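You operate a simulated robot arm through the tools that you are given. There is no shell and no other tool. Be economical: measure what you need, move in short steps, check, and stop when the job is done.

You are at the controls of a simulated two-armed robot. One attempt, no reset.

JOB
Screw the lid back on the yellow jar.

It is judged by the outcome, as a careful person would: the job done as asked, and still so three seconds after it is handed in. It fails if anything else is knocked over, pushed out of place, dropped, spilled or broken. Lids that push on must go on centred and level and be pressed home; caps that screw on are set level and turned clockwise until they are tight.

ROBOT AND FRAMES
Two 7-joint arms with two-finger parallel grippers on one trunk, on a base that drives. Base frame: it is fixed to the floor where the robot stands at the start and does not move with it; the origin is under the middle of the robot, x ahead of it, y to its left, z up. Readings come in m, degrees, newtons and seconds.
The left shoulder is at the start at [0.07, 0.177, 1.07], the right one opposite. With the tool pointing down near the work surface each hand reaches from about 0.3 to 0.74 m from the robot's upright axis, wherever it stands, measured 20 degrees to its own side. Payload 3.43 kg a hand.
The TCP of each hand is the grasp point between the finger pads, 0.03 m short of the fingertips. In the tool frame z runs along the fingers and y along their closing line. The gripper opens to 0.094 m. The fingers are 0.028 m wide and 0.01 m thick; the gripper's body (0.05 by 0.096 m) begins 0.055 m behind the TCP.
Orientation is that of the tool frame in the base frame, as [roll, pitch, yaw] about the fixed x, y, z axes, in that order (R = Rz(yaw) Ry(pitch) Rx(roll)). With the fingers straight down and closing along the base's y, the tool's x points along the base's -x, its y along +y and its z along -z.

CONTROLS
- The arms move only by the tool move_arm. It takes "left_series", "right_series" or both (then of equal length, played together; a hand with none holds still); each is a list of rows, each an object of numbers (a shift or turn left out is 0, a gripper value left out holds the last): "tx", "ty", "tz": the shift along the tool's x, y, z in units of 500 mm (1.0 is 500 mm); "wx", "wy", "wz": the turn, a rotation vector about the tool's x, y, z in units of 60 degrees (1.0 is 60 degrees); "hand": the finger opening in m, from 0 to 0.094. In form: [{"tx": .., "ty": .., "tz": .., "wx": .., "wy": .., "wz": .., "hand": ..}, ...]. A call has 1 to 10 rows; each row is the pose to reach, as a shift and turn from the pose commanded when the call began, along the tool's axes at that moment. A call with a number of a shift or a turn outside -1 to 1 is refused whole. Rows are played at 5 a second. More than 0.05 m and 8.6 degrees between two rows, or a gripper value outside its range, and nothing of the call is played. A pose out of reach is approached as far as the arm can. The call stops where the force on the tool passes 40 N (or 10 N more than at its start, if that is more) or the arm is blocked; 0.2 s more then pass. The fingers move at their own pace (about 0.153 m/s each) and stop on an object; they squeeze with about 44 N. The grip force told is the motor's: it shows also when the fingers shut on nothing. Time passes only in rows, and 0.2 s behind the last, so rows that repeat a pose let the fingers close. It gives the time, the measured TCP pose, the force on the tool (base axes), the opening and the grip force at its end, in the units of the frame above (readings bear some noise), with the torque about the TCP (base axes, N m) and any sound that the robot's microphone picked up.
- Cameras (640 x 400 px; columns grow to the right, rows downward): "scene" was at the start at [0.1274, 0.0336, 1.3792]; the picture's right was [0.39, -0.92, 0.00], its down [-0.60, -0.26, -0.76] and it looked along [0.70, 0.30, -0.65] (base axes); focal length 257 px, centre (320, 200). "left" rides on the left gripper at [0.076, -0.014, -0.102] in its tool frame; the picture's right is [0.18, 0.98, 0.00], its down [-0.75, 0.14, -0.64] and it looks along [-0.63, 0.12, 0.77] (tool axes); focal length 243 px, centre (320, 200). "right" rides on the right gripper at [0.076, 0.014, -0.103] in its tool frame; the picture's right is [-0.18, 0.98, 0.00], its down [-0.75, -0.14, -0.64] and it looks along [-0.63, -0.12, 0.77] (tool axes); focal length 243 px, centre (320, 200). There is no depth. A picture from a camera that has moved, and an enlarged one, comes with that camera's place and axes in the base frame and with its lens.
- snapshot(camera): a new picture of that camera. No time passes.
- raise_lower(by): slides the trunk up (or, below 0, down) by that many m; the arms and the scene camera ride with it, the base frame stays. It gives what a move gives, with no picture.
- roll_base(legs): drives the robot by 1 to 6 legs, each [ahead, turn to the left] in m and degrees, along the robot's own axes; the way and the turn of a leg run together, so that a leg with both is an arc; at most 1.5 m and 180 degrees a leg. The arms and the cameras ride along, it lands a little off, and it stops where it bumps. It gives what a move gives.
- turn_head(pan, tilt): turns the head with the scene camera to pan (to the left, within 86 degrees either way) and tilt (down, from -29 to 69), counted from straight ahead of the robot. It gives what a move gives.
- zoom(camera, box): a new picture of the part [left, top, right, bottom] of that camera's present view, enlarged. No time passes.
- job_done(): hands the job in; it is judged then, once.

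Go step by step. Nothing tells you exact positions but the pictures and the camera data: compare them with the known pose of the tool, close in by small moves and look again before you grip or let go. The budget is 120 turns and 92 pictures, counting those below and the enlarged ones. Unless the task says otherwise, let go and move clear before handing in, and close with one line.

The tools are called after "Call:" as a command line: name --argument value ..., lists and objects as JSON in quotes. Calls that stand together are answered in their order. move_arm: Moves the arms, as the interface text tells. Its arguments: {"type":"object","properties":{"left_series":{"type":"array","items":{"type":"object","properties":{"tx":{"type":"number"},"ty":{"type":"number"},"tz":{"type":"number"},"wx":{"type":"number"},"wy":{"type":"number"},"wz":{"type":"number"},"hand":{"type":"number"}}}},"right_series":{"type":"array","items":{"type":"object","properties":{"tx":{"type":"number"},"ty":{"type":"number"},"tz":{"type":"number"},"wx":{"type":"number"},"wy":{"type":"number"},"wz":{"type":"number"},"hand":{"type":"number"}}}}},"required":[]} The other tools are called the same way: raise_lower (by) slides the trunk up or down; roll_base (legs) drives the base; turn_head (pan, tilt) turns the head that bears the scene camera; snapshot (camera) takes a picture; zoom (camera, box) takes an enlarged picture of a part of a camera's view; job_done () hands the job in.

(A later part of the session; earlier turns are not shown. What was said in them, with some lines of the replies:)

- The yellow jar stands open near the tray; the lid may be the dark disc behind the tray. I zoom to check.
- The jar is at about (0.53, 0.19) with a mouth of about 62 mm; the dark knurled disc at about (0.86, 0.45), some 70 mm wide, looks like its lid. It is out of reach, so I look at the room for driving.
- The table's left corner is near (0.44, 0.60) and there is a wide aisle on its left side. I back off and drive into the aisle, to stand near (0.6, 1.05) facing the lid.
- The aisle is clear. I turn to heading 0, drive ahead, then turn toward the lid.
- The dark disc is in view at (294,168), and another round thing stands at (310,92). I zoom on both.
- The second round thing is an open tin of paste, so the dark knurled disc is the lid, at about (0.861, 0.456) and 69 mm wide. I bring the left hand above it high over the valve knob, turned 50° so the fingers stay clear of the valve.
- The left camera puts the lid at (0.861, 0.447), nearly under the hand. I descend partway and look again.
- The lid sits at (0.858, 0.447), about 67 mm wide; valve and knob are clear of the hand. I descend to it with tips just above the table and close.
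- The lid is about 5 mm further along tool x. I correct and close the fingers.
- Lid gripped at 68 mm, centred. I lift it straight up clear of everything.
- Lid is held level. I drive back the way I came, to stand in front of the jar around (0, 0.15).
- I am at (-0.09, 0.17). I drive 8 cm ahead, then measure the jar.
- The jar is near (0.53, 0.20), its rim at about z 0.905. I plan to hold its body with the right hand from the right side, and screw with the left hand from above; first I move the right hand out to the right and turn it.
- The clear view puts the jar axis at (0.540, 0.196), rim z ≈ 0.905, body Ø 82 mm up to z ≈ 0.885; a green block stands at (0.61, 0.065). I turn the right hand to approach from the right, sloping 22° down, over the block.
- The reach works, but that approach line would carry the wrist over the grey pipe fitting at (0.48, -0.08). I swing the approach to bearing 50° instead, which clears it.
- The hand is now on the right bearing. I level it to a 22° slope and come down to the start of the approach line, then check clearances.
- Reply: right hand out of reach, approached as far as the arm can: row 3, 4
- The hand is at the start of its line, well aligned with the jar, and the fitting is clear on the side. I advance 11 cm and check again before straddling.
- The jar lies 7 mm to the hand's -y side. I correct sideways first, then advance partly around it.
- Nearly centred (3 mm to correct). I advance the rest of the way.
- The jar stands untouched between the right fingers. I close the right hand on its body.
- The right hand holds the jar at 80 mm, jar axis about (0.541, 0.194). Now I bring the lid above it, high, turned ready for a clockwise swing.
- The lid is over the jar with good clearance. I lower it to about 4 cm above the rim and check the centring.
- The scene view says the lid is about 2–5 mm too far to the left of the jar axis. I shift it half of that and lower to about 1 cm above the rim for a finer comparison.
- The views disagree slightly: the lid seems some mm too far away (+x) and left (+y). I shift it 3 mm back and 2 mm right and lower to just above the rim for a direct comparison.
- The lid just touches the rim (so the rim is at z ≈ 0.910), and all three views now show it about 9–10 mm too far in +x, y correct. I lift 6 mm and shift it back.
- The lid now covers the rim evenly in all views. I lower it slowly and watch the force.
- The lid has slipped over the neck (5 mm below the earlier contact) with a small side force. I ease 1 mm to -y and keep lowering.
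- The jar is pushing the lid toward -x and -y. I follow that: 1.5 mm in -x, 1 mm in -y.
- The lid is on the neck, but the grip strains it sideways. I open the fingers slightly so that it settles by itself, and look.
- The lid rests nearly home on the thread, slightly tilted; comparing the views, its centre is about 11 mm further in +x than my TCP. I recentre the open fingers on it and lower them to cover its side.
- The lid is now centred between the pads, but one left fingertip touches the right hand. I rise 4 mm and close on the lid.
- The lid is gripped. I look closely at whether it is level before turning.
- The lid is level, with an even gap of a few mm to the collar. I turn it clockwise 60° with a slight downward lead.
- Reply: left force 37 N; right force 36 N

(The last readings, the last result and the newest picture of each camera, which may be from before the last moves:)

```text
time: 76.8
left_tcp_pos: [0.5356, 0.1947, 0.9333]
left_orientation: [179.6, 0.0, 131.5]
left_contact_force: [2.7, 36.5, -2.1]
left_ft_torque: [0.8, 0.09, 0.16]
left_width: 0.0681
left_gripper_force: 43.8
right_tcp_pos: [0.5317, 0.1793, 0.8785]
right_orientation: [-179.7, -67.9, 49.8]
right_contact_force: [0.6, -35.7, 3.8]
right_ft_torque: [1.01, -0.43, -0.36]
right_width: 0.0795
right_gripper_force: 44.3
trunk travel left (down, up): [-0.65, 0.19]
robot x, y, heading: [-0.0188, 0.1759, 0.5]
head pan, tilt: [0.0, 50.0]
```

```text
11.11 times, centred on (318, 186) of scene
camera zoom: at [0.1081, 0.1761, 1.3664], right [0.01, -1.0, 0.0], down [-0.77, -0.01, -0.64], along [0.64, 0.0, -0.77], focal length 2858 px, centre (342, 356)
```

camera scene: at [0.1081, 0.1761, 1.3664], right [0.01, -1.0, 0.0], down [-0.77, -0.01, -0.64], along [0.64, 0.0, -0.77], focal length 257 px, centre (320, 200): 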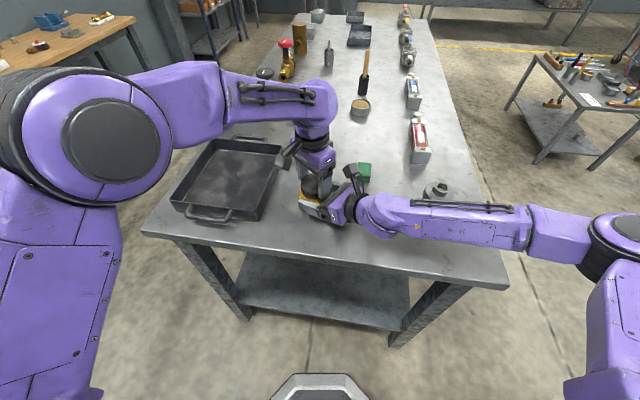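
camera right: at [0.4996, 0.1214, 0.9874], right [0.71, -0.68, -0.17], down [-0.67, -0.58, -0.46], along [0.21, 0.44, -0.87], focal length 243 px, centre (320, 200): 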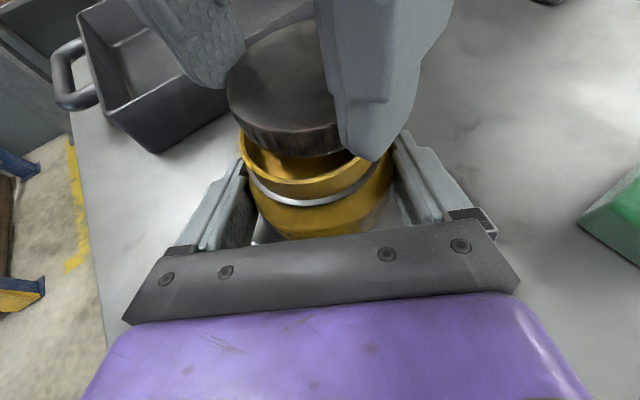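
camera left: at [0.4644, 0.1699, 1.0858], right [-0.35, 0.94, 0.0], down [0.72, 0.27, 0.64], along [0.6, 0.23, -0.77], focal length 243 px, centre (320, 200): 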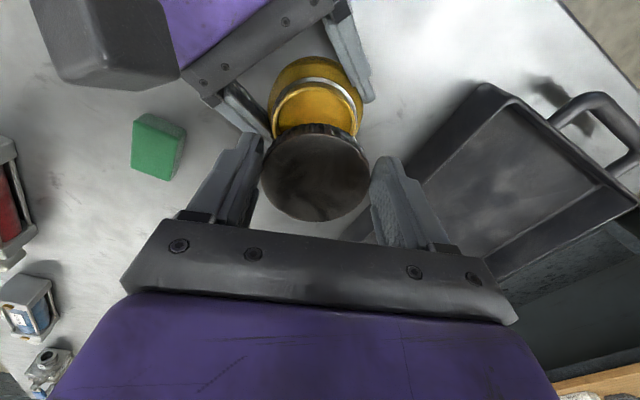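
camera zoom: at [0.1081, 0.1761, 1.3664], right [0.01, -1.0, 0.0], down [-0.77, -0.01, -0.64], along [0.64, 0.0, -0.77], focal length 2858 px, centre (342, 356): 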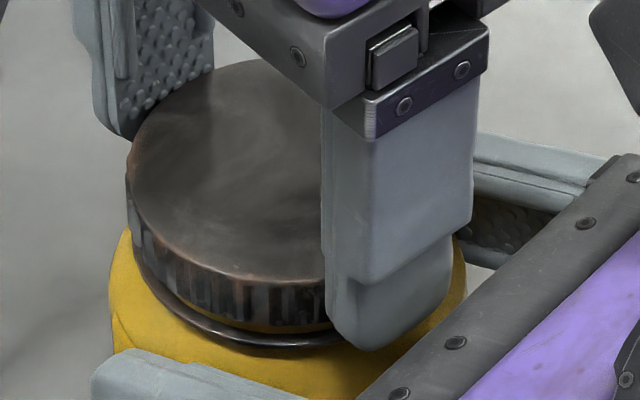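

There is a 36 N side pull: the lid's centre is a few mm off the wrist axis. I release, lift above the lid, turn the hand back and recentre by 3 mm.

Call:
move_arm --left_series '[{"hand": 0.078}, {"hand": 0.078}, {"hand": 0.078, "tz": -0.03}, {"tx": -0.004, "ty": 0.0045, "tz": -0.03, "wz": -0.14}, {"tx": -0.004, "ty": 0.0045, "tz": -0.03, "wz": -0.28}, {"tx": -0.004, "ty": 0.0045, "tz": -0.03, "wz": -0.42}, {"tx": -0.004, "ty": 0.0045, "tz": -0.03, "wz": -0.56}, {"tx": -0.004, "ty": 0.0045, "tz": -0.03, "wz": -0.7}, {"tx": -0.004, "ty": 0.0045, "tz": -0.03, "wz": -0.84}, {"tx": -0.004, "ty": 0.0045, "tz": -0.03, "wz": -0.98}]'

Call:
zoom --camera "left" --box '[220, 60, 420, 220]'

```text
time: 79.0
left_tcp_pos: [0.5405, 0.1951, 0.9507]
left_orientation: [-179.4, 0.1, -169.1]
left_contact_force: [0.1, 0.7, -0.2]
left_ft_torque: [-0.02, 0.0, -0.01]
left_width: 0.0781
left_gripper_force: 0.1
right_tcp_pos: [0.5303, 0.1828, 0.8796]
right_orientation: [-179.7, -67.9, 49.8]
right_contact_force: [-0.1, 0.0, 0.5]
right_ft_torque: [-0.07, -0.03, -0.01]
right_width: 0.0794
right_gripper_force: 44.2
trunk travel left (down, up): [-0.65, 0.19]
robot x, y, heading: [-0.0213, 0.1748, 0.4]
head pan, tilt: [0.0, 50.0]
```

```text
2.50 times, centred on (320, 140) of left
camera zoom: at [0.4677, 0.1674, 1.0533], right [-0.37, 0.93, -0.01], down [0.71, 0.29, 0.64], along [0.6, 0.23, -0.77], focal length 606 px, centre (320, 350)
```

zoom: 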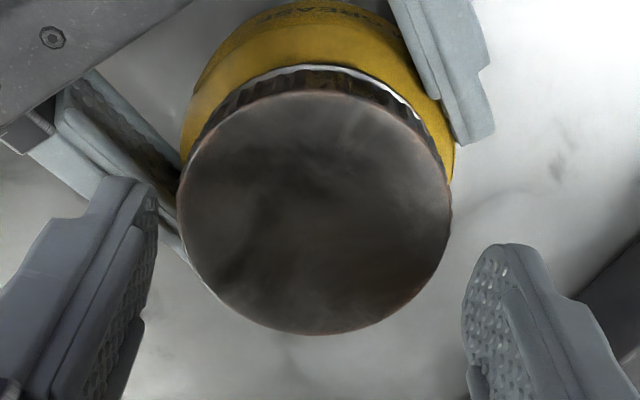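

The lid turned with the hand and the jar stayed put; the hand is now centred on the lid. I lower, grip and turn another 50° clockwise.

Call:
move_arm --left_series '[{"ty": -0.002, "tz": 0.016}, {"ty": -0.002, "tz": 0.032}, {"ty": -0.002, "tz": 0.032, "hand": 0.055}, {"ty": -0.002, "tz": 0.032, "hand": 0.055}, {"ty": -0.002, "tz": 0.032, "wz": 0.14}, {"ty": -0.002, "tz": 0.033, "wz": 0.28}, {"ty": -0.002, "tz": 0.033, "wz": 0.42}, {"ty": -0.002, "tz": 0.034, "wz": 0.56}, {"ty": -0.002, "tz": 0.034, "wz": 0.7}, {"ty": -0.002, "tz": 0.035, "wz": 0.84}]'

```text
time: 81.3
left_tcp_pos: [0.5385, 0.1917, 0.9332]
left_orientation: [179.7, 0.5, 139.8]
left_contact_force: [-2.2, 1.0, 6.4]
left_ft_torque: [0.04, 0.3, 0.03]
left_width: 0.0674
left_gripper_force: 43.7
right_tcp_pos: [0.5289, 0.1822, 0.8798]
right_orientation: [-179.9, -67.9, 50.0]
right_contact_force: [-1.0, -0.6, 2.1]
right_ft_torque: [-0.25, -0.04, -0.09]
right_width: 0.079
right_gripper_force: 43.8
trunk travel left (down, up): [-0.65, 0.19]
robot x, y, heading: [-0.0167, 0.1778, 0.4]
head pan, tilt: [0.0, 50.0]
stopped in row 10 (left hand): the force on the tool passed its limit (the readings are from after the stop); the commanded pose is now the measured one
```

It turned and then stopped on force in the last row. I look at the lid.

Call:
zoom --camera "scene" --box '[296, 160, 344, 210]'

```text
8.00 times, centred on (320, 185) of scene
camera zoom: at [0.1058, 0.1765, 1.3663], right [0.01, -1.0, 0.0], down [-0.77, -0.01, -0.64], along [0.64, 0.0, -0.77], focal length 2058 px, centre (320, 320)
```

zoom: 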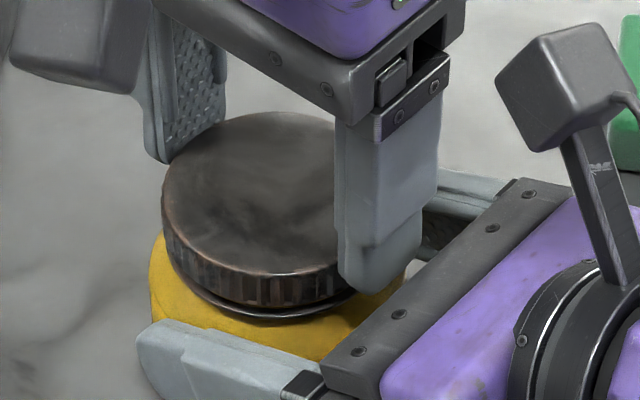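

Progressing. I release, lift, turn back and check the centring again.

Call:
move_arm --left_series '[{"hand": 0.078}, {"hand": 0.078}, {"tz": -0.032}, {"tz": -0.032, "wz": -0.14}, {"tz": -0.032, "wz": -0.28}, {"tz": -0.032, "wz": -0.42}, {"tz": -0.032, "wz": -0.56}, {"tz": -0.032, "wz": -0.7}, {"tz": -0.032, "wz": -0.84}, {"tz": -0.032, "wz": -0.98}]'

Call:
zoom --camera "left" --box '[220, 60, 420, 220]'

```text
time: 83.5
left_tcp_pos: [0.5433, 0.1967, 0.9562]
left_orientation: [-178.6, 0.1, -160.4]
left_contact_force: [-0.4, -0.1, 0.6]
left_ft_torque: [-0.01, 0.03, 0.01]
left_width: 0.078
left_gripper_force: 0.0
right_tcp_pos: [0.5289, 0.1807, 0.8796]
right_orientation: [-179.9, -67.9, 49.9]
right_contact_force: [-0.6, 1.3, 9.2]
right_ft_torque: [-0.17, -0.08, -0.03]
right_width: 0.0794
right_gripper_force: 43.9
trunk travel left (down, up): [-0.65, 0.19]
robot x, y, heading: [-0.0199, 0.1705, 0.4]
head pan, tilt: [0.0, 50.0]
```

```text
2.50 times, centred on (320, 140) of left
camera zoom: at [0.4744, 0.1603, 1.058], right [-0.5, 0.86, -0.02], down [0.66, 0.4, 0.64], along [0.56, 0.31, -0.77], focal length 606 px, centre (320, 350)
```

zoom: 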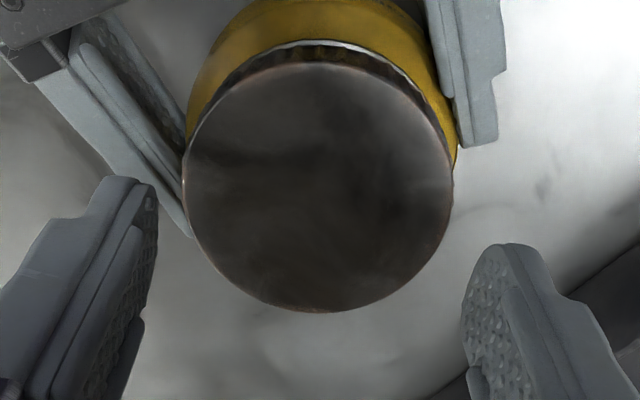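

The hand drifted ~5 mm and 1.4° when it stopped; I correct both, lower, grip and turn 50° again.

Call:
move_arm --left_series '[{"tx": 0.01, "ty": -0.002, "wx": -0.023}, {"tx": 0.01, "ty": -0.002, "wx": -0.023, "tz": 0.024}, {"tx": 0.01, "ty": -0.002, "wx": -0.023, "tz": 0.046}, {"tx": 0.01, "ty": -0.002, "wx": -0.023, "tz": 0.046, "hand": 0.055}, {"tx": 0.01, "ty": -0.002, "wx": -0.023, "tz": 0.046, "hand": 0.055}]'

```text
time: 84.9
left_tcp_pos: [0.541, 0.1953, 0.9329]
left_orientation: [-179.0, -0.4, -159.6]
left_contact_force: [-10.6, -7.6, 14.3]
left_ft_torque: [-0.01, 0.37, 0.0]
left_width: 0.0687
left_gripper_force: 44.0
right_tcp_pos: [0.5264, 0.1811, 0.8786]
right_orientation: [-179.9, -68.0, 49.9]
right_contact_force: [5.6, 7.3, 0.1]
right_ft_torque: [-0.03, 0.15, 0.03]
right_width: 0.079
right_gripper_force: 44.5
trunk travel left (down, up): [-0.65, 0.19]
robot x, y, heading: [-0.0159, 0.1722, 0.4]
head pan, tilt: [0.0, 50.0]
stopped in row 5 (left hand): the force on the tool passed its limit (the readings are from after the stop); the commanded pose is now the measured one
```

The grip met side force again. I check how the lid sits between the fingers.

Call:
zoom --camera "scene" --box '[296, 160, 344, 210]'

Call:
zoom --camera "left" --box '[220, 60, 420, 220]'

```text
8.00 times, centred on (320, 185) of scene
camera zoom: at [0.1046, 0.1757, 1.3664], right [0.01, -1.0, 0.0], down [-0.76, -0.01, -0.64], along [0.64, 0.0, -0.76], focal length 2058 px, centre (320, 320)
```

zoom: 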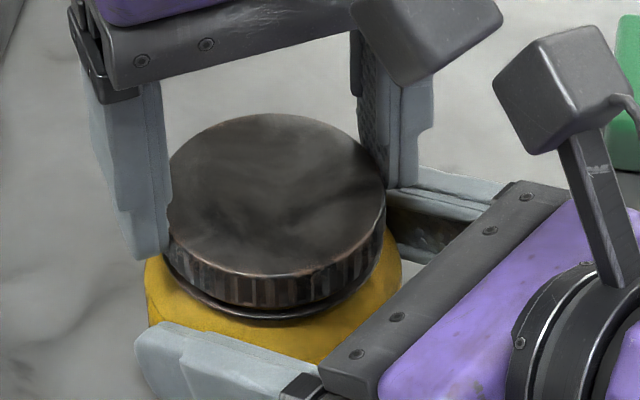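

```text
2.50 times, centred on (320, 140) of left
camera zoom: at [0.4748, 0.1573, 1.0365], right [-0.51, 0.86, -0.02], down [0.66, 0.41, 0.64], along [0.55, 0.32, -0.77], focal length 606 px, centre (320, 350)
```

zoom: 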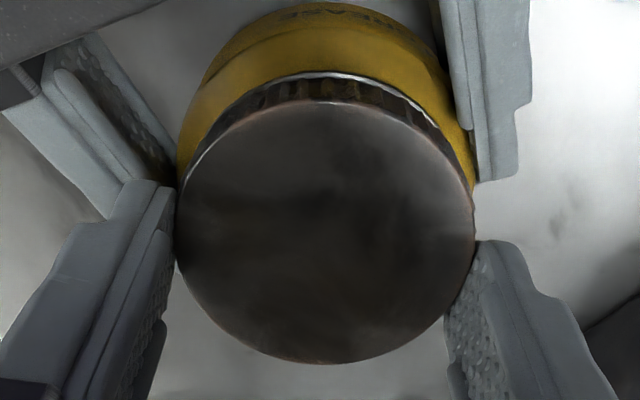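

Near this yaw my left -y finger sits over the right hand's far finger, which explains the forces. I release, lift, and turn to yaw 180 so the swing 180→105 stays clear of it, recentring 4 mm.

Call:
move_arm --left_series '[{"hand": 0.078}, {"hand": 0.08}, {"tz": -0.02, "wx": -0.016}, {"tx": 0.008, "tz": -0.032, "wx": -0.016, "wz": 0.12}, {"tx": 0.008, "tz": -0.032, "wx": -0.016, "wz": 0.24}, {"tx": 0.008, "tz": -0.032, "wx": -0.016, "wz": 0.36}, {"tx": 0.008, "tz": -0.032, "wx": -0.016, "wz": 0.36}]'

Call:
zoom --camera "left" --box '[220, 60, 420, 220]'

```text
time: 86.5
left_tcp_pos: [0.5385, 0.194, 0.9488]
left_orientation: [179.6, 0.0, 178.4]
left_contact_force: [0.4, -0.1, 0.3]
left_ft_torque: [-0.01, -0.02, -0.01]
left_width: 0.0798
left_gripper_force: 0.1
right_tcp_pos: [0.5281, 0.1819, 0.8787]
right_orientation: [-179.9, -67.9, 50.0]
right_contact_force: [1.9, 1.6, 14.9]
right_ft_torque: [0.71, -0.49, -0.08]
right_width: 0.0791
right_gripper_force: 43.9
trunk travel left (down, up): [-0.65, 0.19]
robot x, y, heading: [-0.0184, 0.1758, 0.7]
head pan, tilt: [0.0, 50.0]
```

```text
2.50 times, centred on (320, 140) of left
camera zoom: at [0.4618, 0.1812, 1.0514], right [-0.16, 0.99, 0.01], down [0.76, 0.12, 0.64], along [0.63, 0.1, -0.77], focal length 606 px, centre (320, 350)
```

zoom: 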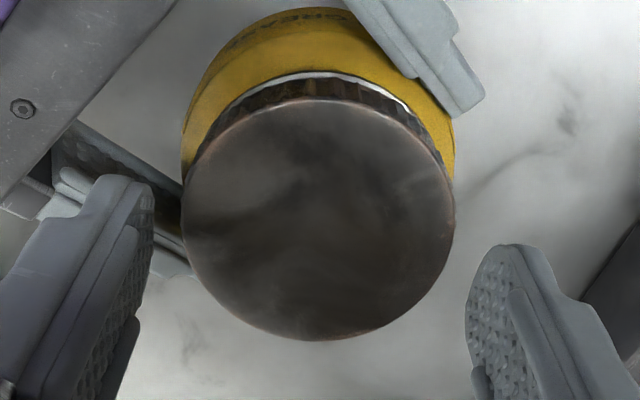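

Well centred now. I lower, grip and turn clockwise 50°.

Call:
move_arm --left_series '[{"tz": 0.016}, {"tz": 0.032}, {"tz": 0.032, "hand": 0.055}, {"tz": 0.032, "hand": 0.055}, {"tz": 0.032, "wz": 0.14}, {"tz": 0.032, "wz": 0.28}, {"tz": 0.033, "wz": 0.42}, {"tz": 0.033, "wz": 0.56}, {"tz": 0.033, "wz": 0.7}, {"tz": 0.034, "wz": 0.84}]'

```text
time: 88.7
left_tcp_pos: [0.5384, 0.1932, 0.9324]
left_orientation: [179.7, -0.2, 128.0]
left_contact_force: [-1.2, -9.3, 17.1]
left_ft_torque: [-0.33, -0.15, 0.0]
left_width: 0.0682
left_gripper_force: 43.7
right_tcp_pos: [0.5267, 0.1815, 0.8775]
right_orientation: [-179.8, -67.9, 50.0]
right_contact_force: [14.2, 10.1, 15.1]
right_ft_torque: [0.39, -0.44, -0.25]
right_width: 0.079
right_gripper_force: 43.8
trunk travel left (down, up): [-0.65, 0.19]
robot x, y, heading: [-0.0183, 0.1754, 0.4]
head pan, tilt: [0.0, 50.0]
```

That went smoothly. I continue the same swing another 26°.

Call:
move_arm --left_series '[{"wz": 0.14}, {"wz": 0.28}, {"wz": 0.42}]'

Call:
zoom --camera "scene" --box '[296, 160, 344, 210]'

```text
time: 89.5
left_tcp_pos: [0.5364, 0.1938, 0.9321]
left_orientation: [180.0, -0.3, 102.7]
left_contact_force: [-9.6, -15.6, 18.3]
left_ft_torque: [-0.71, -0.22, -0.01]
left_width: 0.0682
left_gripper_force: 43.9
right_tcp_pos: [0.5279, 0.1819, 0.8788]
right_orientation: [-179.8, -67.9, 49.9]
right_contact_force: [20.2, 15.9, 12.2]
right_ft_torque: [0.2, 0.12, -0.3]
right_width: 0.079
right_gripper_force: 44.1
trunk travel left (down, up): [-0.65, 0.19]
robot x, y, heading: [-0.0199, 0.1746, 0.4]
head pan, tilt: [0.0, 50.0]
```

```text
8.00 times, centred on (320, 185) of scene
camera zoom: at [0.1056, 0.1759, 1.3666], right [0.01, -1.0, 0.0], down [-0.76, -0.01, -0.64], along [0.64, 0.0, -0.76], focal length 2058 px, centre (320, 320)
```

zoom: 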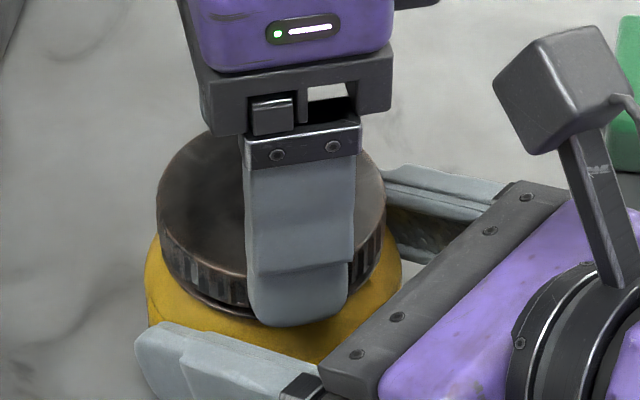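

The lid keeps turning freely, not yet tight. I release, lift and swing back for the next turn.

Call:
move_arm --left_series '[{"hand": 0.08}, {"hand": 0.08}, {"tz": -0.034}, {"tz": -0.034, "wz": -0.14}, {"tz": -0.034, "wz": -0.28}, {"tz": -0.034, "wz": -0.42}, {"tz": -0.034, "wz": -0.56}, {"tz": -0.034, "wz": -0.7}, {"tz": -0.034, "wz": -0.84}, {"tz": -0.034, "wz": -0.98}]'

Call:
move_arm --left_series '[{"wz": -0.14}, {"wz": -0.3}, {"wz": -0.3}]'

Call:
zoom --camera "left" --box '[220, 60, 420, 220]'

Call:
zoom --camera "scene" --box '[304, 168, 332, 204]'

```text
time: 91.7
left_tcp_pos: [0.5375, 0.1953, 0.9483]
left_orientation: [179.7, -0.1, 162.0]
left_contact_force: [-0.9, -0.6, -0.6]
left_ft_torque: [0.01, 0.03, 0.01]
left_width: 0.0799
left_gripper_force: 0.0
right_tcp_pos: [0.5275, 0.1818, 0.8791]
right_orientation: [-179.8, -67.9, 50.1]
right_contact_force: [-0.2, -1.0, 19.4]
right_ft_torque: [0.36, -0.24, -0.01]
right_width: 0.0792
right_gripper_force: 43.9
trunk travel left (down, up): [-0.65, 0.19]
robot x, y, heading: [-0.0193, 0.174, 0.2]
head pan, tilt: [0.0, 50.0]
```

```text
refused: row 2 steps farther than a row can; nothing moved
```

```text
2.50 times, centred on (320, 140) of left
camera zoom: at [0.4606, 0.2038, 1.0515], right [0.13, 0.99, 0.01], down [0.76, -0.1, 0.64], along [0.64, -0.08, -0.77], focal length 606 px, centre (320, 350)
```

zoom: 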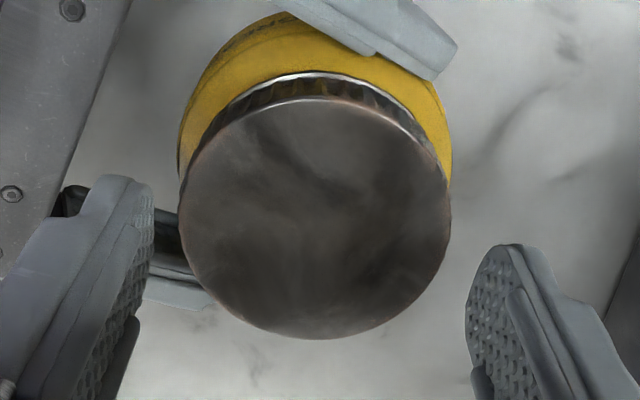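

```text
11.11 times, centred on (318, 186) of scene
camera zoom: at [0.1052, 0.1757, 1.3667], right [0.01, -1.0, 0.0], down [-0.76, -0.01, -0.64], along [0.64, 0.0, -0.76], focal length 2858 px, centre (342, 356)
```

zoom: 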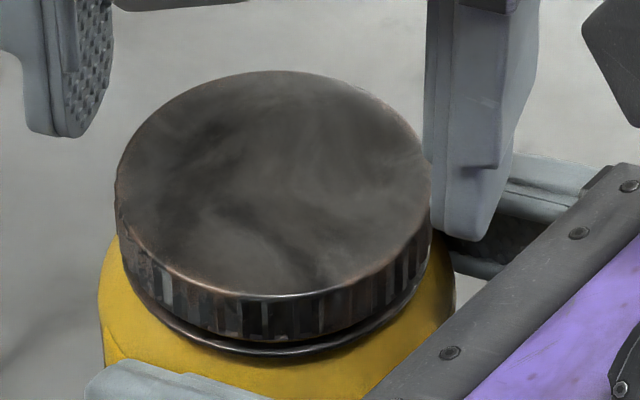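

Lid is down closer and level. I lower, grip and turn on from here.

Call:
move_arm --left_series '[{"ty": -0.001, "tz": 0.018}, {"ty": -0.001, "tz": 0.034}, {"ty": -0.001, "tz": 0.034, "hand": 0.055}, {"ty": -0.001, "tz": 0.034, "hand": 0.055}, {"ty": -0.001, "tz": 0.034, "wz": 0.14}, {"ty": -0.001, "tz": 0.034, "wz": 0.28}, {"ty": -0.001, "tz": 0.035, "wz": 0.42}, {"ty": -0.001, "tz": 0.035, "wz": 0.56}, {"ty": -0.001, "tz": 0.035, "wz": 0.7}, {"ty": -0.001, "tz": 0.036, "wz": 0.84}]'

Call:
move_arm --left_series '[{"wz": 0.14}, {"wz": 0.28}]'

```text
time: 93.9
left_tcp_pos: [0.537, 0.1937, 0.9308]
left_orientation: [179.8, -0.2, 111.2]
left_contact_force: [-3.1, -5.9, -1.4]
left_ft_torque: [-0.34, -0.2, 0.01]
left_width: 0.0675
left_gripper_force: 43.6
right_tcp_pos: [0.5267, 0.1817, 0.8784]
right_orientation: [-179.9, -68.0, 49.9]
right_contact_force: [2.3, 3.8, 17.1]
right_ft_torque: [0.26, 0.1, -0.14]
right_width: 0.0789
right_gripper_force: 44.1
trunk travel left (down, up): [-0.65, 0.19]
robot x, y, heading: [-0.0187, 0.175, 0.1]
head pan, tilt: [0.0, 50.0]
```

```text
time: 94.5
left_tcp_pos: [0.5377, 0.1937, 0.9305]
left_orientation: [180.0, -0.4, 94.5]
left_contact_force: [-1.5, -1.9, -4.5]
left_ft_torque: [-0.42, -0.61, -0.03]
left_width: 0.0675
left_gripper_force: 43.0
right_tcp_pos: [0.5271, 0.1811, 0.8781]
right_orientation: [-179.6, -67.9, 49.9]
right_contact_force: [-0.5, 0.5, 18.7]
right_ft_torque: [0.48, 0.24, -0.15]
right_width: 0.0789
right_gripper_force: 43.7
trunk travel left (down, up): [-0.65, 0.19]
robot x, y, heading: [-0.0181, 0.1772, 0.3]
head pan, tilt: [0.0, 50.0]
```

The lid now pulls the hand downward, so the thread is drawing it in. I release and swing back for another turn.

Call:
move_arm --left_series '[{"hand": 0.08}, {"hand": 0.08}, {"tz": -0.034}, {"tz": -0.034, "wz": -0.14}, {"tz": -0.034, "wz": -0.28}, {"tz": -0.034, "wz": -0.42}, {"tz": -0.034, "wz": -0.56}, {"tz": -0.034, "wz": -0.7}, {"tz": -0.034, "wz": -0.84}, {"tz": -0.034, "wz": -0.98}]'

Call:
move_arm --left_series '[{"wz": -0.14}, {"wz": -0.28}, {"wz": -0.42}]'

Call:
move_arm --left_series '[{"tz": 0.018}, {"tz": 0.036}, {"tz": 0.036, "hand": 0.055}, {"tz": 0.036, "hand": 0.055}, {"tz": 0.036, "wz": 0.14}, {"tz": 0.036, "wz": 0.28}, {"tz": 0.037, "wz": 0.42}, {"tz": 0.037, "wz": 0.56}, {"tz": 0.037, "wz": 0.7}, {"tz": 0.038, "wz": 0.84}]'

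Call:
move_arm --left_series '[{"wz": 0.14}, {"wz": 0.28}, {"wz": 0.42}, {"wz": 0.54}]'

```text
time: 96.7
left_tcp_pos: [0.5377, 0.193, 0.9481]
left_orientation: [179.7, -0.2, 153.5]
left_contact_force: [0.8, 0.5, 0.1]
left_ft_torque: [0.0, 0.01, 0.02]
left_width: 0.0797
left_gripper_force: 0.0
right_tcp_pos: [0.5273, 0.183, 0.8788]
right_orientation: [-179.9, -67.8, 50.1]
right_contact_force: [-2.1, -0.3, 16.6]
right_ft_torque: [0.3, -0.17, 0.0]
right_width: 0.0791
right_gripper_force: 44.2
trunk travel left (down, up): [-0.65, 0.19]
robot x, y, heading: [-0.0187, 0.1767, 0.6]
head pan, tilt: [0.0, 50.0]
```

```text
time: 97.5
left_tcp_pos: [0.5377, 0.1944, 0.9482]
left_orientation: [180.0, 0.0, 178.9]
left_contact_force: [-0.7, 1.6, 0.8]
left_ft_torque: [-0.03, 0.0, 0.03]
left_width: 0.0799
left_gripper_force: 0.1
right_tcp_pos: [0.527, 0.1811, 0.8789]
right_orientation: [-179.7, -67.8, 50.1]
right_contact_force: [-0.7, 0.1, 17.7]
right_ft_torque: [0.27, -0.18, -0.03]
right_width: 0.0791
right_gripper_force: 43.8
trunk travel left (down, up): [-0.65, 0.19]
robot x, y, heading: [-0.0234, 0.1718, 0.5]
head pan, tilt: [0.0, 50.0]
```

```text
time: 99.7
left_tcp_pos: [0.5383, 0.1928, 0.9285]
left_orientation: [179.8, -0.2, 128.0]
left_contact_force: [-0.1, -0.1, 4.2]
left_ft_torque: [-0.04, 0.03, 1.37]
left_width: 0.0683
left_gripper_force: 43.9
right_tcp_pos: [0.5272, 0.1812, 0.8793]
right_orientation: [-179.9, -67.6, 50.0]
right_contact_force: [-0.7, 0.8, 13.6]
right_ft_torque: [0.28, 0.28, -1.42]
right_width: 0.0789
right_gripper_force: 43.9
trunk travel left (down, up): [-0.65, 0.19]
robot x, y, heading: [-0.0187, 0.1752, 0.4]
head pan, tilt: [0.0, 50.0]
```

```text
time: 100.7
left_tcp_pos: [0.5374, 0.1942, 0.9284]
left_orientation: [179.9, -0.4, 95.8]
left_contact_force: [5.9, 6.0, -1.9]
left_ft_torque: [0.1, -0.11, 1.52]
left_width: 0.0676
left_gripper_force: 44.3
right_tcp_pos: [0.5281, 0.1817, 0.8787]
right_orientation: [-179.9, -68.0, 50.0]
right_contact_force: [-8.7, -5.5, 16.5]
right_ft_torque: [0.27, 0.11, -1.4]
right_width: 0.0786
right_gripper_force: 43.5
trunk travel left (down, up): [-0.65, 0.19]
robot x, y, heading: [-0.0185, 0.1728, 0.5]
head pan, tilt: [0.0, 50.0]
```

A reaction torque of 1.4–1.5 N·m has appeared on both hands: the lid is getting tight, or slipping in the fingers. I release, lift and look.

Call:
move_arm --left_series '[{"hand": 0.08}, {"hand": 0.08}, {"tz": -0.034}, {"tz": -0.034, "wz": -0.14}, {"tz": -0.034, "wz": -0.28}, {"tz": -0.034, "wz": -0.42}, {"tz": -0.034, "wz": -0.56}, {"tz": -0.034, "wz": -0.7}, {"tz": -0.034, "wz": -0.84}, {"tz": -0.034, "wz": -0.98}]'

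Call:
zoom --camera "scene" --box '[304, 168, 332, 204]'

Call:
zoom --camera "left" --box '[220, 60, 420, 220]'

```text
time: 102.9
left_tcp_pos: [0.5378, 0.1932, 0.9441]
left_orientation: [179.7, -0.2, 154.8]
left_contact_force: [-0.5, 0.0, -0.1]
left_ft_torque: [0.0, 0.01, 0.02]
left_width: 0.0799
left_gripper_force: 0.0
right_tcp_pos: [0.5276, 0.182, 0.8789]
right_orientation: [-179.8, -67.9, 50.1]
right_contact_force: [-2.3, 0.2, 14.6]
right_ft_torque: [0.14, 0.08, 0.01]
right_width: 0.0789
right_gripper_force: 43.7
trunk travel left (down, up): [-0.65, 0.19]
robot x, y, heading: [-0.0176, 0.1763, 0.3]
head pan, tilt: [0.0, 50.0]
```

```text
11.11 times, centred on (318, 186) of scene
camera zoom: at [0.1054, 0.176, 1.3666], right [0.01, -1.0, 0.0], down [-0.76, -0.01, -0.64], along [0.64, 0.0, -0.76], focal length 2858 px, centre (342, 356)
```

zoom: 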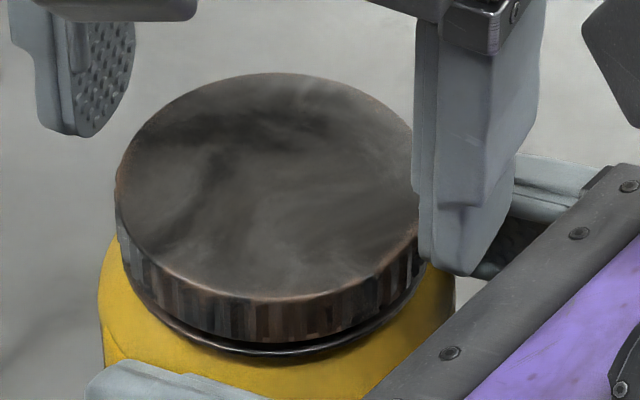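

```text
2.50 times, centred on (320, 140) of left
camera zoom: at [0.4617, 0.2127, 1.0473], right [0.25, 0.97, 0.01], down [0.74, -0.2, 0.64], along [0.62, -0.16, -0.77], focal length 606 px, centre (320, 350)
```

zoom: 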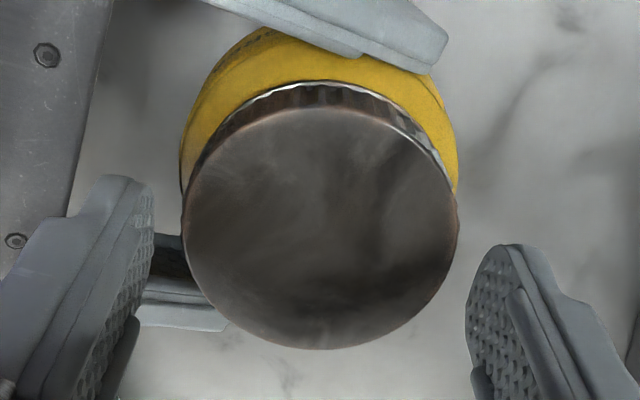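

The lid is level and drawn down almost to the collar. I grip again and turn in small steps to see whether it is tight.

Call:
move_arm --left_series '[{"tz": 0.017}, {"tz": 0.034}, {"tz": 0.034, "hand": 0.055}, {"tz": 0.034, "hand": 0.055}, {"tz": 0.034, "wz": 0.1}]'

Call:
move_arm --left_series '[{"wz": 0.1}, {"wz": 0.2}]'

Call:
move_arm --left_series '[{"wz": 0.14}, {"wz": 0.28}, {"wz": 0.42}]'

Call:
zoom --camera "left" --box '[220, 60, 420, 220]'

```text
time: 104.1
left_tcp_pos: [0.5385, 0.1926, 0.9293]
left_orientation: [179.8, 0.0, 148.6]
left_contact_force: [0.1, -12.1, -0.2]
left_ft_torque: [-0.43, -0.04, 1.36]
left_width: 0.0679
left_gripper_force: 44.3
right_tcp_pos: [0.5278, 0.1819, 0.878]
right_orientation: [-179.6, -67.9, 49.9]
right_contact_force: [-1.2, 10.1, 12.4]
right_ft_torque: [-0.32, -0.05, -1.24]
right_width: 0.0791
right_gripper_force: 44.2
trunk travel left (down, up): [-0.65, 0.19]
robot x, y, heading: [-0.0205, 0.1725, 0.4]
head pan, tilt: [0.0, 50.0]
```

```text
time: 104.7
left_tcp_pos: [0.5385, 0.1929, 0.9292]
left_orientation: [179.8, -0.2, 136.5]
left_contact_force: [-2.0, -8.7, 0.3]
left_ft_torque: [-0.37, 0.04, 1.92]
left_width: 0.0685
left_gripper_force: 44.0
right_tcp_pos: [0.5281, 0.1813, 0.8787]
right_orientation: [-179.7, -67.8, 49.8]
right_contact_force: [-1.8, 9.6, 12.6]
right_ft_torque: [0.14, -0.09, -1.8]
right_width: 0.0787
right_gripper_force: 43.9
trunk travel left (down, up): [-0.65, 0.19]
robot x, y, heading: [-0.0211, 0.1749, 0.7]
head pan, tilt: [0.0, 50.0]
```

```text
time: 105.5
left_tcp_pos: [0.5382, 0.1937, 0.9281]
left_orientation: [179.9, -0.3, 111.3]
left_contact_force: [-6.6, -7.1, 0.6]
left_ft_torque: [-0.25, 0.11, 1.87]
left_width: 0.0684
left_gripper_force: 44.4
right_tcp_pos: [0.5274, 0.1822, 0.8783]
right_orientation: [-179.8, -67.8, 49.8]
right_contact_force: [2.7, 9.6, 11.0]
right_ft_torque: [0.36, 0.1, -1.74]
right_width: 0.0788
right_gripper_force: 44.4
trunk travel left (down, up): [-0.65, 0.19]
robot x, y, heading: [-0.0207, 0.1774, 0.3]
head pan, tilt: [0.0, 50.0]
```

```text
2.50 times, centred on (320, 140) of left
camera zoom: at [0.4965, 0.259, 1.0314], right [0.85, 0.53, 0.0], down [0.41, -0.65, 0.64], along [0.34, -0.54, -0.77], focal length 606 px, centre (320, 350)
```

zoom: 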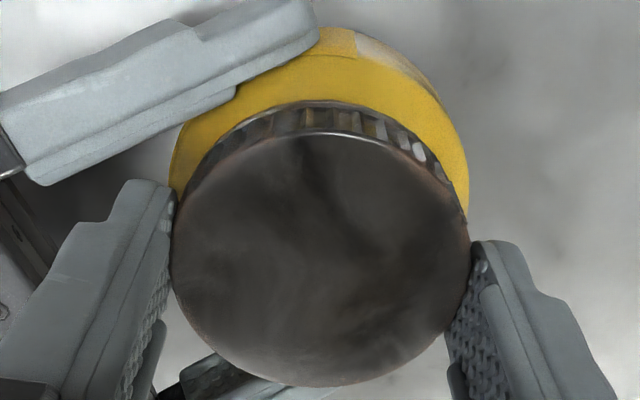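

The torque plateaus at 1.9 N·m while the lid stays put and the pads slip on it: it is tight. I open the left hand and lift it clear.

Call:
move_arm --left_series '[{"hand": 0.08}, {"hand": 0.084}, {"hand": 0.084, "tz": -0.04}, {"tz": -0.12}, {"tz": -0.21}, {"tz": -0.3}, {"tz": -0.38}]'

Call:
zoom --camera "scene" --box '[290, 150, 350, 210]'

Call:
snapshot --camera "right"

```text
time: 107.1
left_tcp_pos: [0.5354, 0.1937, 1.1177]
left_orientation: [179.9, -0.3, 111.3]
left_contact_force: [0.9, 0.5, 0.2]
left_ft_torque: [0.01, -0.03, -0.01]
left_width: 0.0841
left_gripper_force: 0.0
right_tcp_pos: [0.5283, 0.181, 0.8774]
right_orientation: [-179.7, -67.8, 49.8]
right_contact_force: [-1.7, 2.0, 14.7]
right_ft_torque: [0.29, -0.02, -0.15]
right_width: 0.0792
right_gripper_force: 43.8
trunk travel left (down, up): [-0.65, 0.19]
robot x, y, heading: [-0.0229, 0.1774, 0.4]
head pan, tilt: [0.0, 50.0]
```

```text
6.67 times, centred on (320, 180) of scene
camera zoom: at [0.1055, 0.1762, 1.3666], right [0.01, -1.0, 0.0], down [-0.76, -0.01, -0.64], along [0.64, 0.0, -0.76], focal length 1715 px, centre (320, 333)
```

zoom: 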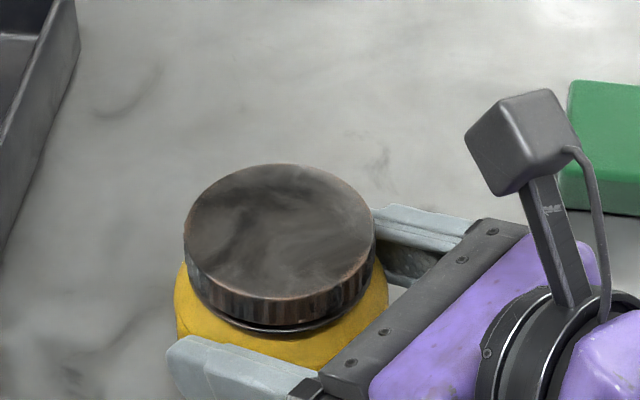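

```text
6 pictures are left
camera right: at [0.4975, 0.1216, 0.9868], right [0.71, -0.68, -0.17], down [-0.67, -0.58, -0.46], along [0.21, 0.44, -0.87], focal length 243 px, centre (320, 200)
```

right: 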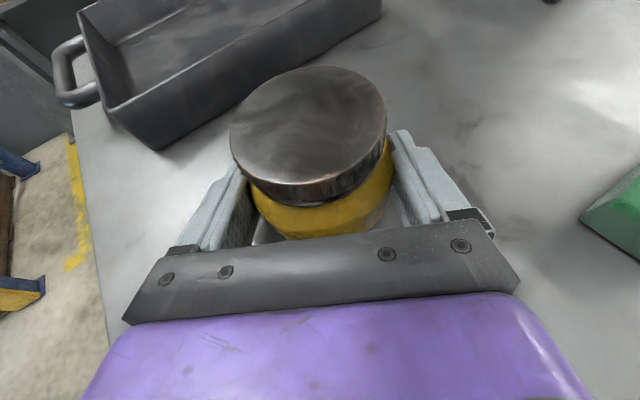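

The lid sits level and centred. To be sure it is tight I make one more clockwise swing, watching the torque; first I turn back while high.

Call:
move_arm --left_series '[{"wz": -0.14}, {"wz": -0.28}, {"wz": -0.42}, {"wz": -0.56, "tz": 0.07}, {"wz": -0.7, "tz": 0.15}, {"wz": -0.84, "tz": 0.23}, {"wz": -0.98, "tz": 0.3}, {"wz": -0.98, "tz": 0.345}, {"wz": -0.98, "tz": 0.38}]'

Call:
move_arm --left_series '[{"hand": 0.055}, {"hand": 0.055}, {"wz": 0.07}, {"wz": 0.14}]'

Call:
zoom --camera "left" --box '[220, 60, 420, 220]'

Call:
move_arm --left_series '[{"wz": 0.14}, {"wz": 0.28}, {"wz": 0.42}, {"wz": 0.56}, {"wz": 0.7}]'

Call:
zoom --camera "left" --box '[220, 60, 420, 220]'

```text
time: 109.1
left_tcp_pos: [0.5375, 0.1958, 0.9245]
left_orientation: [179.7, -0.1, 170.1]
left_contact_force: [0.5, 0.0, 0.6]
left_ft_torque: [-0.03, 0.04, -0.03]
left_width: 0.0839
left_gripper_force: 0.1
right_tcp_pos: [0.5273, 0.1819, 0.8774]
right_orientation: [-179.8, -67.9, 49.9]
right_contact_force: [0.0, 0.1, 12.5]
right_ft_torque: [0.22, -0.07, 0.1]
right_width: 0.0789
right_gripper_force: 44.3
trunk travel left (down, up): [-0.65, 0.19]
robot x, y, heading: [-0.0197, 0.1747, 0.4]
head pan, tilt: [0.0, 50.0]
```

```text
time: 110.1
left_tcp_pos: [0.5385, 0.1943, 0.9261]
left_orientation: [179.7, -0.3, 161.8]
left_contact_force: [3.8, -13.2, -12.4]
left_ft_torque: [-0.51, -0.18, 1.83]
left_width: 0.0684
left_gripper_force: 44.0
right_tcp_pos: [0.5277, 0.1817, 0.8781]
right_orientation: [-179.5, -67.9, 49.8]
right_contact_force: [-7.4, 11.7, 17.4]
right_ft_torque: [0.29, -0.17, -1.55]
right_width: 0.0789
right_gripper_force: 44.0
trunk travel left (down, up): [-0.65, 0.19]
robot x, y, heading: [-0.0184, 0.1766, 0.2]
head pan, tilt: [0.0, 50.0]
```

```text
2.50 times, centred on (320, 140) of left
camera zoom: at [0.4617, 0.2034, 1.0287], right [0.13, 0.99, 0.01], down [0.76, -0.11, 0.64], along [0.64, -0.08, -0.77], focal length 606 px, centre (320, 350)
```

zoom: 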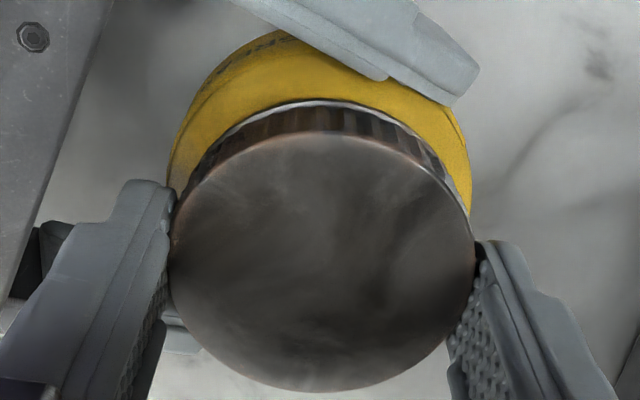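

```text
time: 111.3
left_tcp_pos: [0.5372, 0.1942, 0.9286]
left_orientation: [-180.0, -0.3, 119.7]
left_contact_force: [-6.8, -11.9, -0.3]
left_ft_torque: [-0.3, 0.23, 2.07]
left_width: 0.0675
left_gripper_force: 44.0
right_tcp_pos: [0.5287, 0.1825, 0.8782]
right_orientation: [-179.8, -67.8, 49.9]
right_contact_force: [2.3, 15.8, 13.2]
right_ft_torque: [0.39, 0.15, -1.81]
right_width: 0.0788
right_gripper_force: 44.4
trunk travel left (down, up): [-0.65, 0.19]
robot x, y, heading: [-0.0191, 0.1734, 0.5]
head pan, tilt: [0.0, 50.0]
```

```text
2.50 times, centred on (320, 140) of left
camera zoom: at [0.4871, 0.2531, 1.0308], right [0.76, 0.65, 0.0], down [0.5, -0.59, 0.64], along [0.42, -0.49, -0.77], focal length 606 px, centre (320, 350)
```

zoom: 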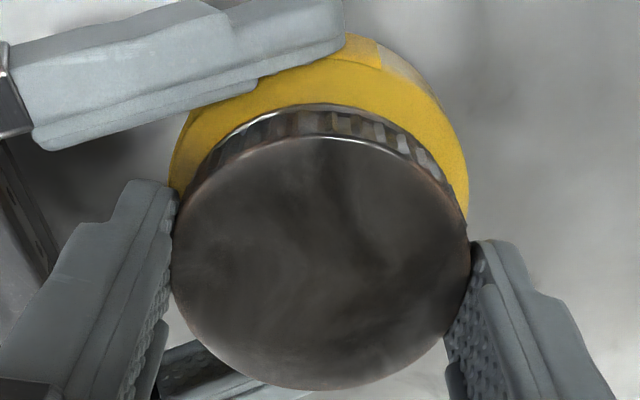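

The torque rises at once to about 2 N·m and the lid's markings stay fixed to the jar while the pads slip: it is tight. I release the left hand and lift it away.

Call:
move_arm --left_series '[{"hand": 0.08}, {"hand": 0.084}, {"tz": -0.04}, {"tz": -0.12}, {"tz": -0.21}, {"tz": -0.3}, {"tz": -0.38}]'

Call:
move_arm --right_series '[{"hand": 0.084}, {"hand": 0.094}, {"hand": 0.094}, {"tz": -0.005}]'

Call:
snapshot --camera "right"

```text
time: 112.9
left_tcp_pos: [0.5363, 0.1912, 1.1227]
left_orientation: [180.0, -0.2, 119.6]
left_contact_force: [0.9, 0.0, 0.4]
left_ft_torque: [0.02, 0.04, 0.0]
left_width: 0.084
left_gripper_force: 0.0
right_tcp_pos: [0.528, 0.1812, 0.8788]
right_orientation: [-179.8, -67.8, 49.8]
right_contact_force: [-1.0, 2.2, 13.8]
right_ft_torque: [0.63, 0.03, -0.05]
right_width: 0.0789
right_gripper_force: 43.7
trunk travel left (down, up): [-0.65, 0.19]
robot x, y, heading: [-0.0177, 0.1744, 0.4]
head pan, tilt: [0.0, 50.0]
```

```text
time: 113.9
left_tcp_pos: [0.5374, 0.1913, 1.1212]
left_orientation: [179.9, -0.4, 119.7]
left_contact_force: [0.9, 0.0, -0.4]
left_ft_torque: [0.02, -0.01, -0.02]
left_width: 0.0841
left_gripper_force: 0.0
right_tcp_pos: [0.5269, 0.1803, 0.8778]
right_orientation: [-179.6, -67.7, 49.7]
right_contact_force: [-0.2, 0.0, 0.3]
right_ft_torque: [-0.02, 0.03, 0.04]
right_width: 0.094
right_gripper_force: 0.1
trunk travel left (down, up): [-0.65, 0.19]
robot x, y, heading: [-0.0181, 0.1735, 0.5]
head pan, tilt: [0.0, 50.0]
```

```text
3 pictures are left
camera right: at [0.4976, 0.12, 0.9864], right [0.71, -0.68, -0.17], down [-0.67, -0.58, -0.45], along [0.21, 0.44, -0.87], focal length 243 px, centre (320, 200)
```

right: 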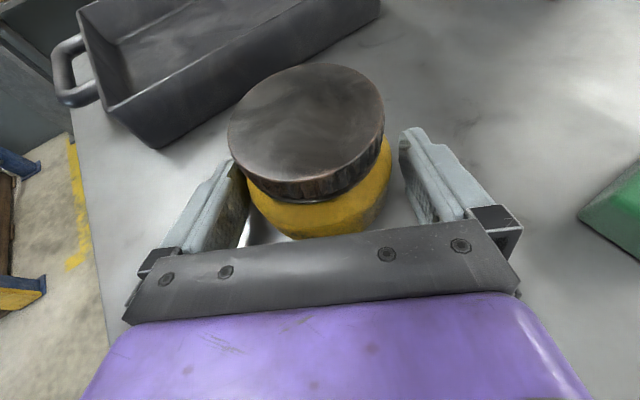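

Both hands are open and the jar stands. I back the right hand out along its line, with a 2 mm side correction, and then raise it.

Call:
move_arm --right_series '[{"ty": -0.005}, {"ty": -0.005, "tz": -0.04}, {"ty": -0.005, "tz": -0.1}, {"ty": -0.005, "tz": -0.18}, {"ty": -0.005, "tz": -0.26}, {"ty": -0.005, "tz": -0.31}, {"ty": -0.005, "tz": -0.31, "tx": 0.08}, {"ty": -0.005, "tz": -0.31, "tx": 0.16}]'

Call:
snapshot --camera "scene"

```text
time: 115.7
left_tcp_pos: [0.5377, 0.1922, 1.1222]
left_orientation: [-180.0, -0.3, 119.7]
left_contact_force: [0.4, 0.0, 0.3]
left_ft_torque: [0.01, 0.02, -0.03]
left_width: 0.0839
left_gripper_force: 0.1
right_tcp_pos: [0.4565, 0.0955, 1.0134]
right_orientation: [-179.5, -67.7, 49.7]
right_contact_force: [0.6, 0.6, 0.0]
right_ft_torque: [0.02, 0.0, 0.0]
right_width: 0.094
right_gripper_force: 0.1
trunk travel left (down, up): [-0.65, 0.19]
robot x, y, heading: [-0.0181, 0.1712, 0.3]
head pan, tilt: [0.0, 50.0]
```

```text
2 pictures are left
camera scene: at [0.1076, 0.177, 1.3663], right [0.01, -1.0, 0.0], down [-0.77, -0.01, -0.64], along [0.64, 0.0, -0.77], focal length 257 px, centre (320, 200)
```

scene: 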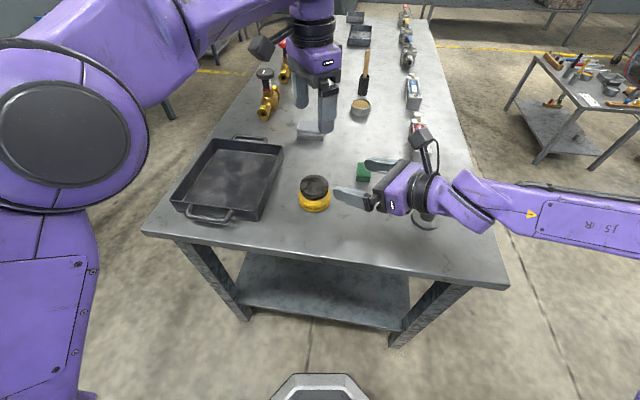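

Both hands are clear and nothing else has moved. A last close look at the jar.

Call:
zoom --camera "scene" --box '[284, 160, 344, 220]'

```text
6.67 times, centred on (314, 190) of scene
camera zoom: at [0.1076, 0.177, 1.3663], right [0.01, -1.0, 0.0], down [-0.77, -0.01, -0.64], along [0.64, 0.0, -0.77], focal length 1715 px, centre (360, 267)
```

zoom: 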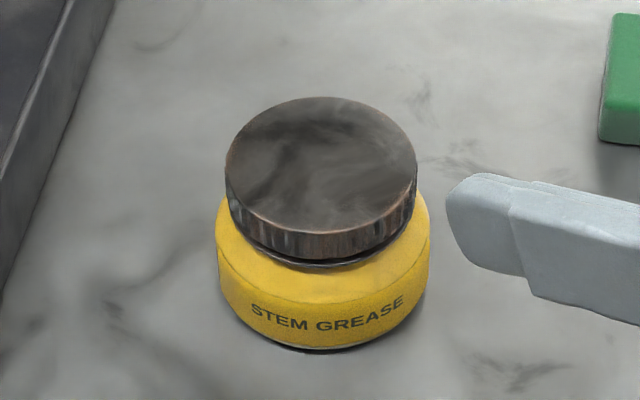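

The lid sits centred and tight on the standing jar, both hands are clear, and I hand the job in.

Call:
job_done

```text
The job is handed in.
```

The lid is screwed onto the yellow jar. It is level and tight: at about 2 N·m of torque the fingers slipped and the lid did not turn further. Nothing else on the table was disturbed.
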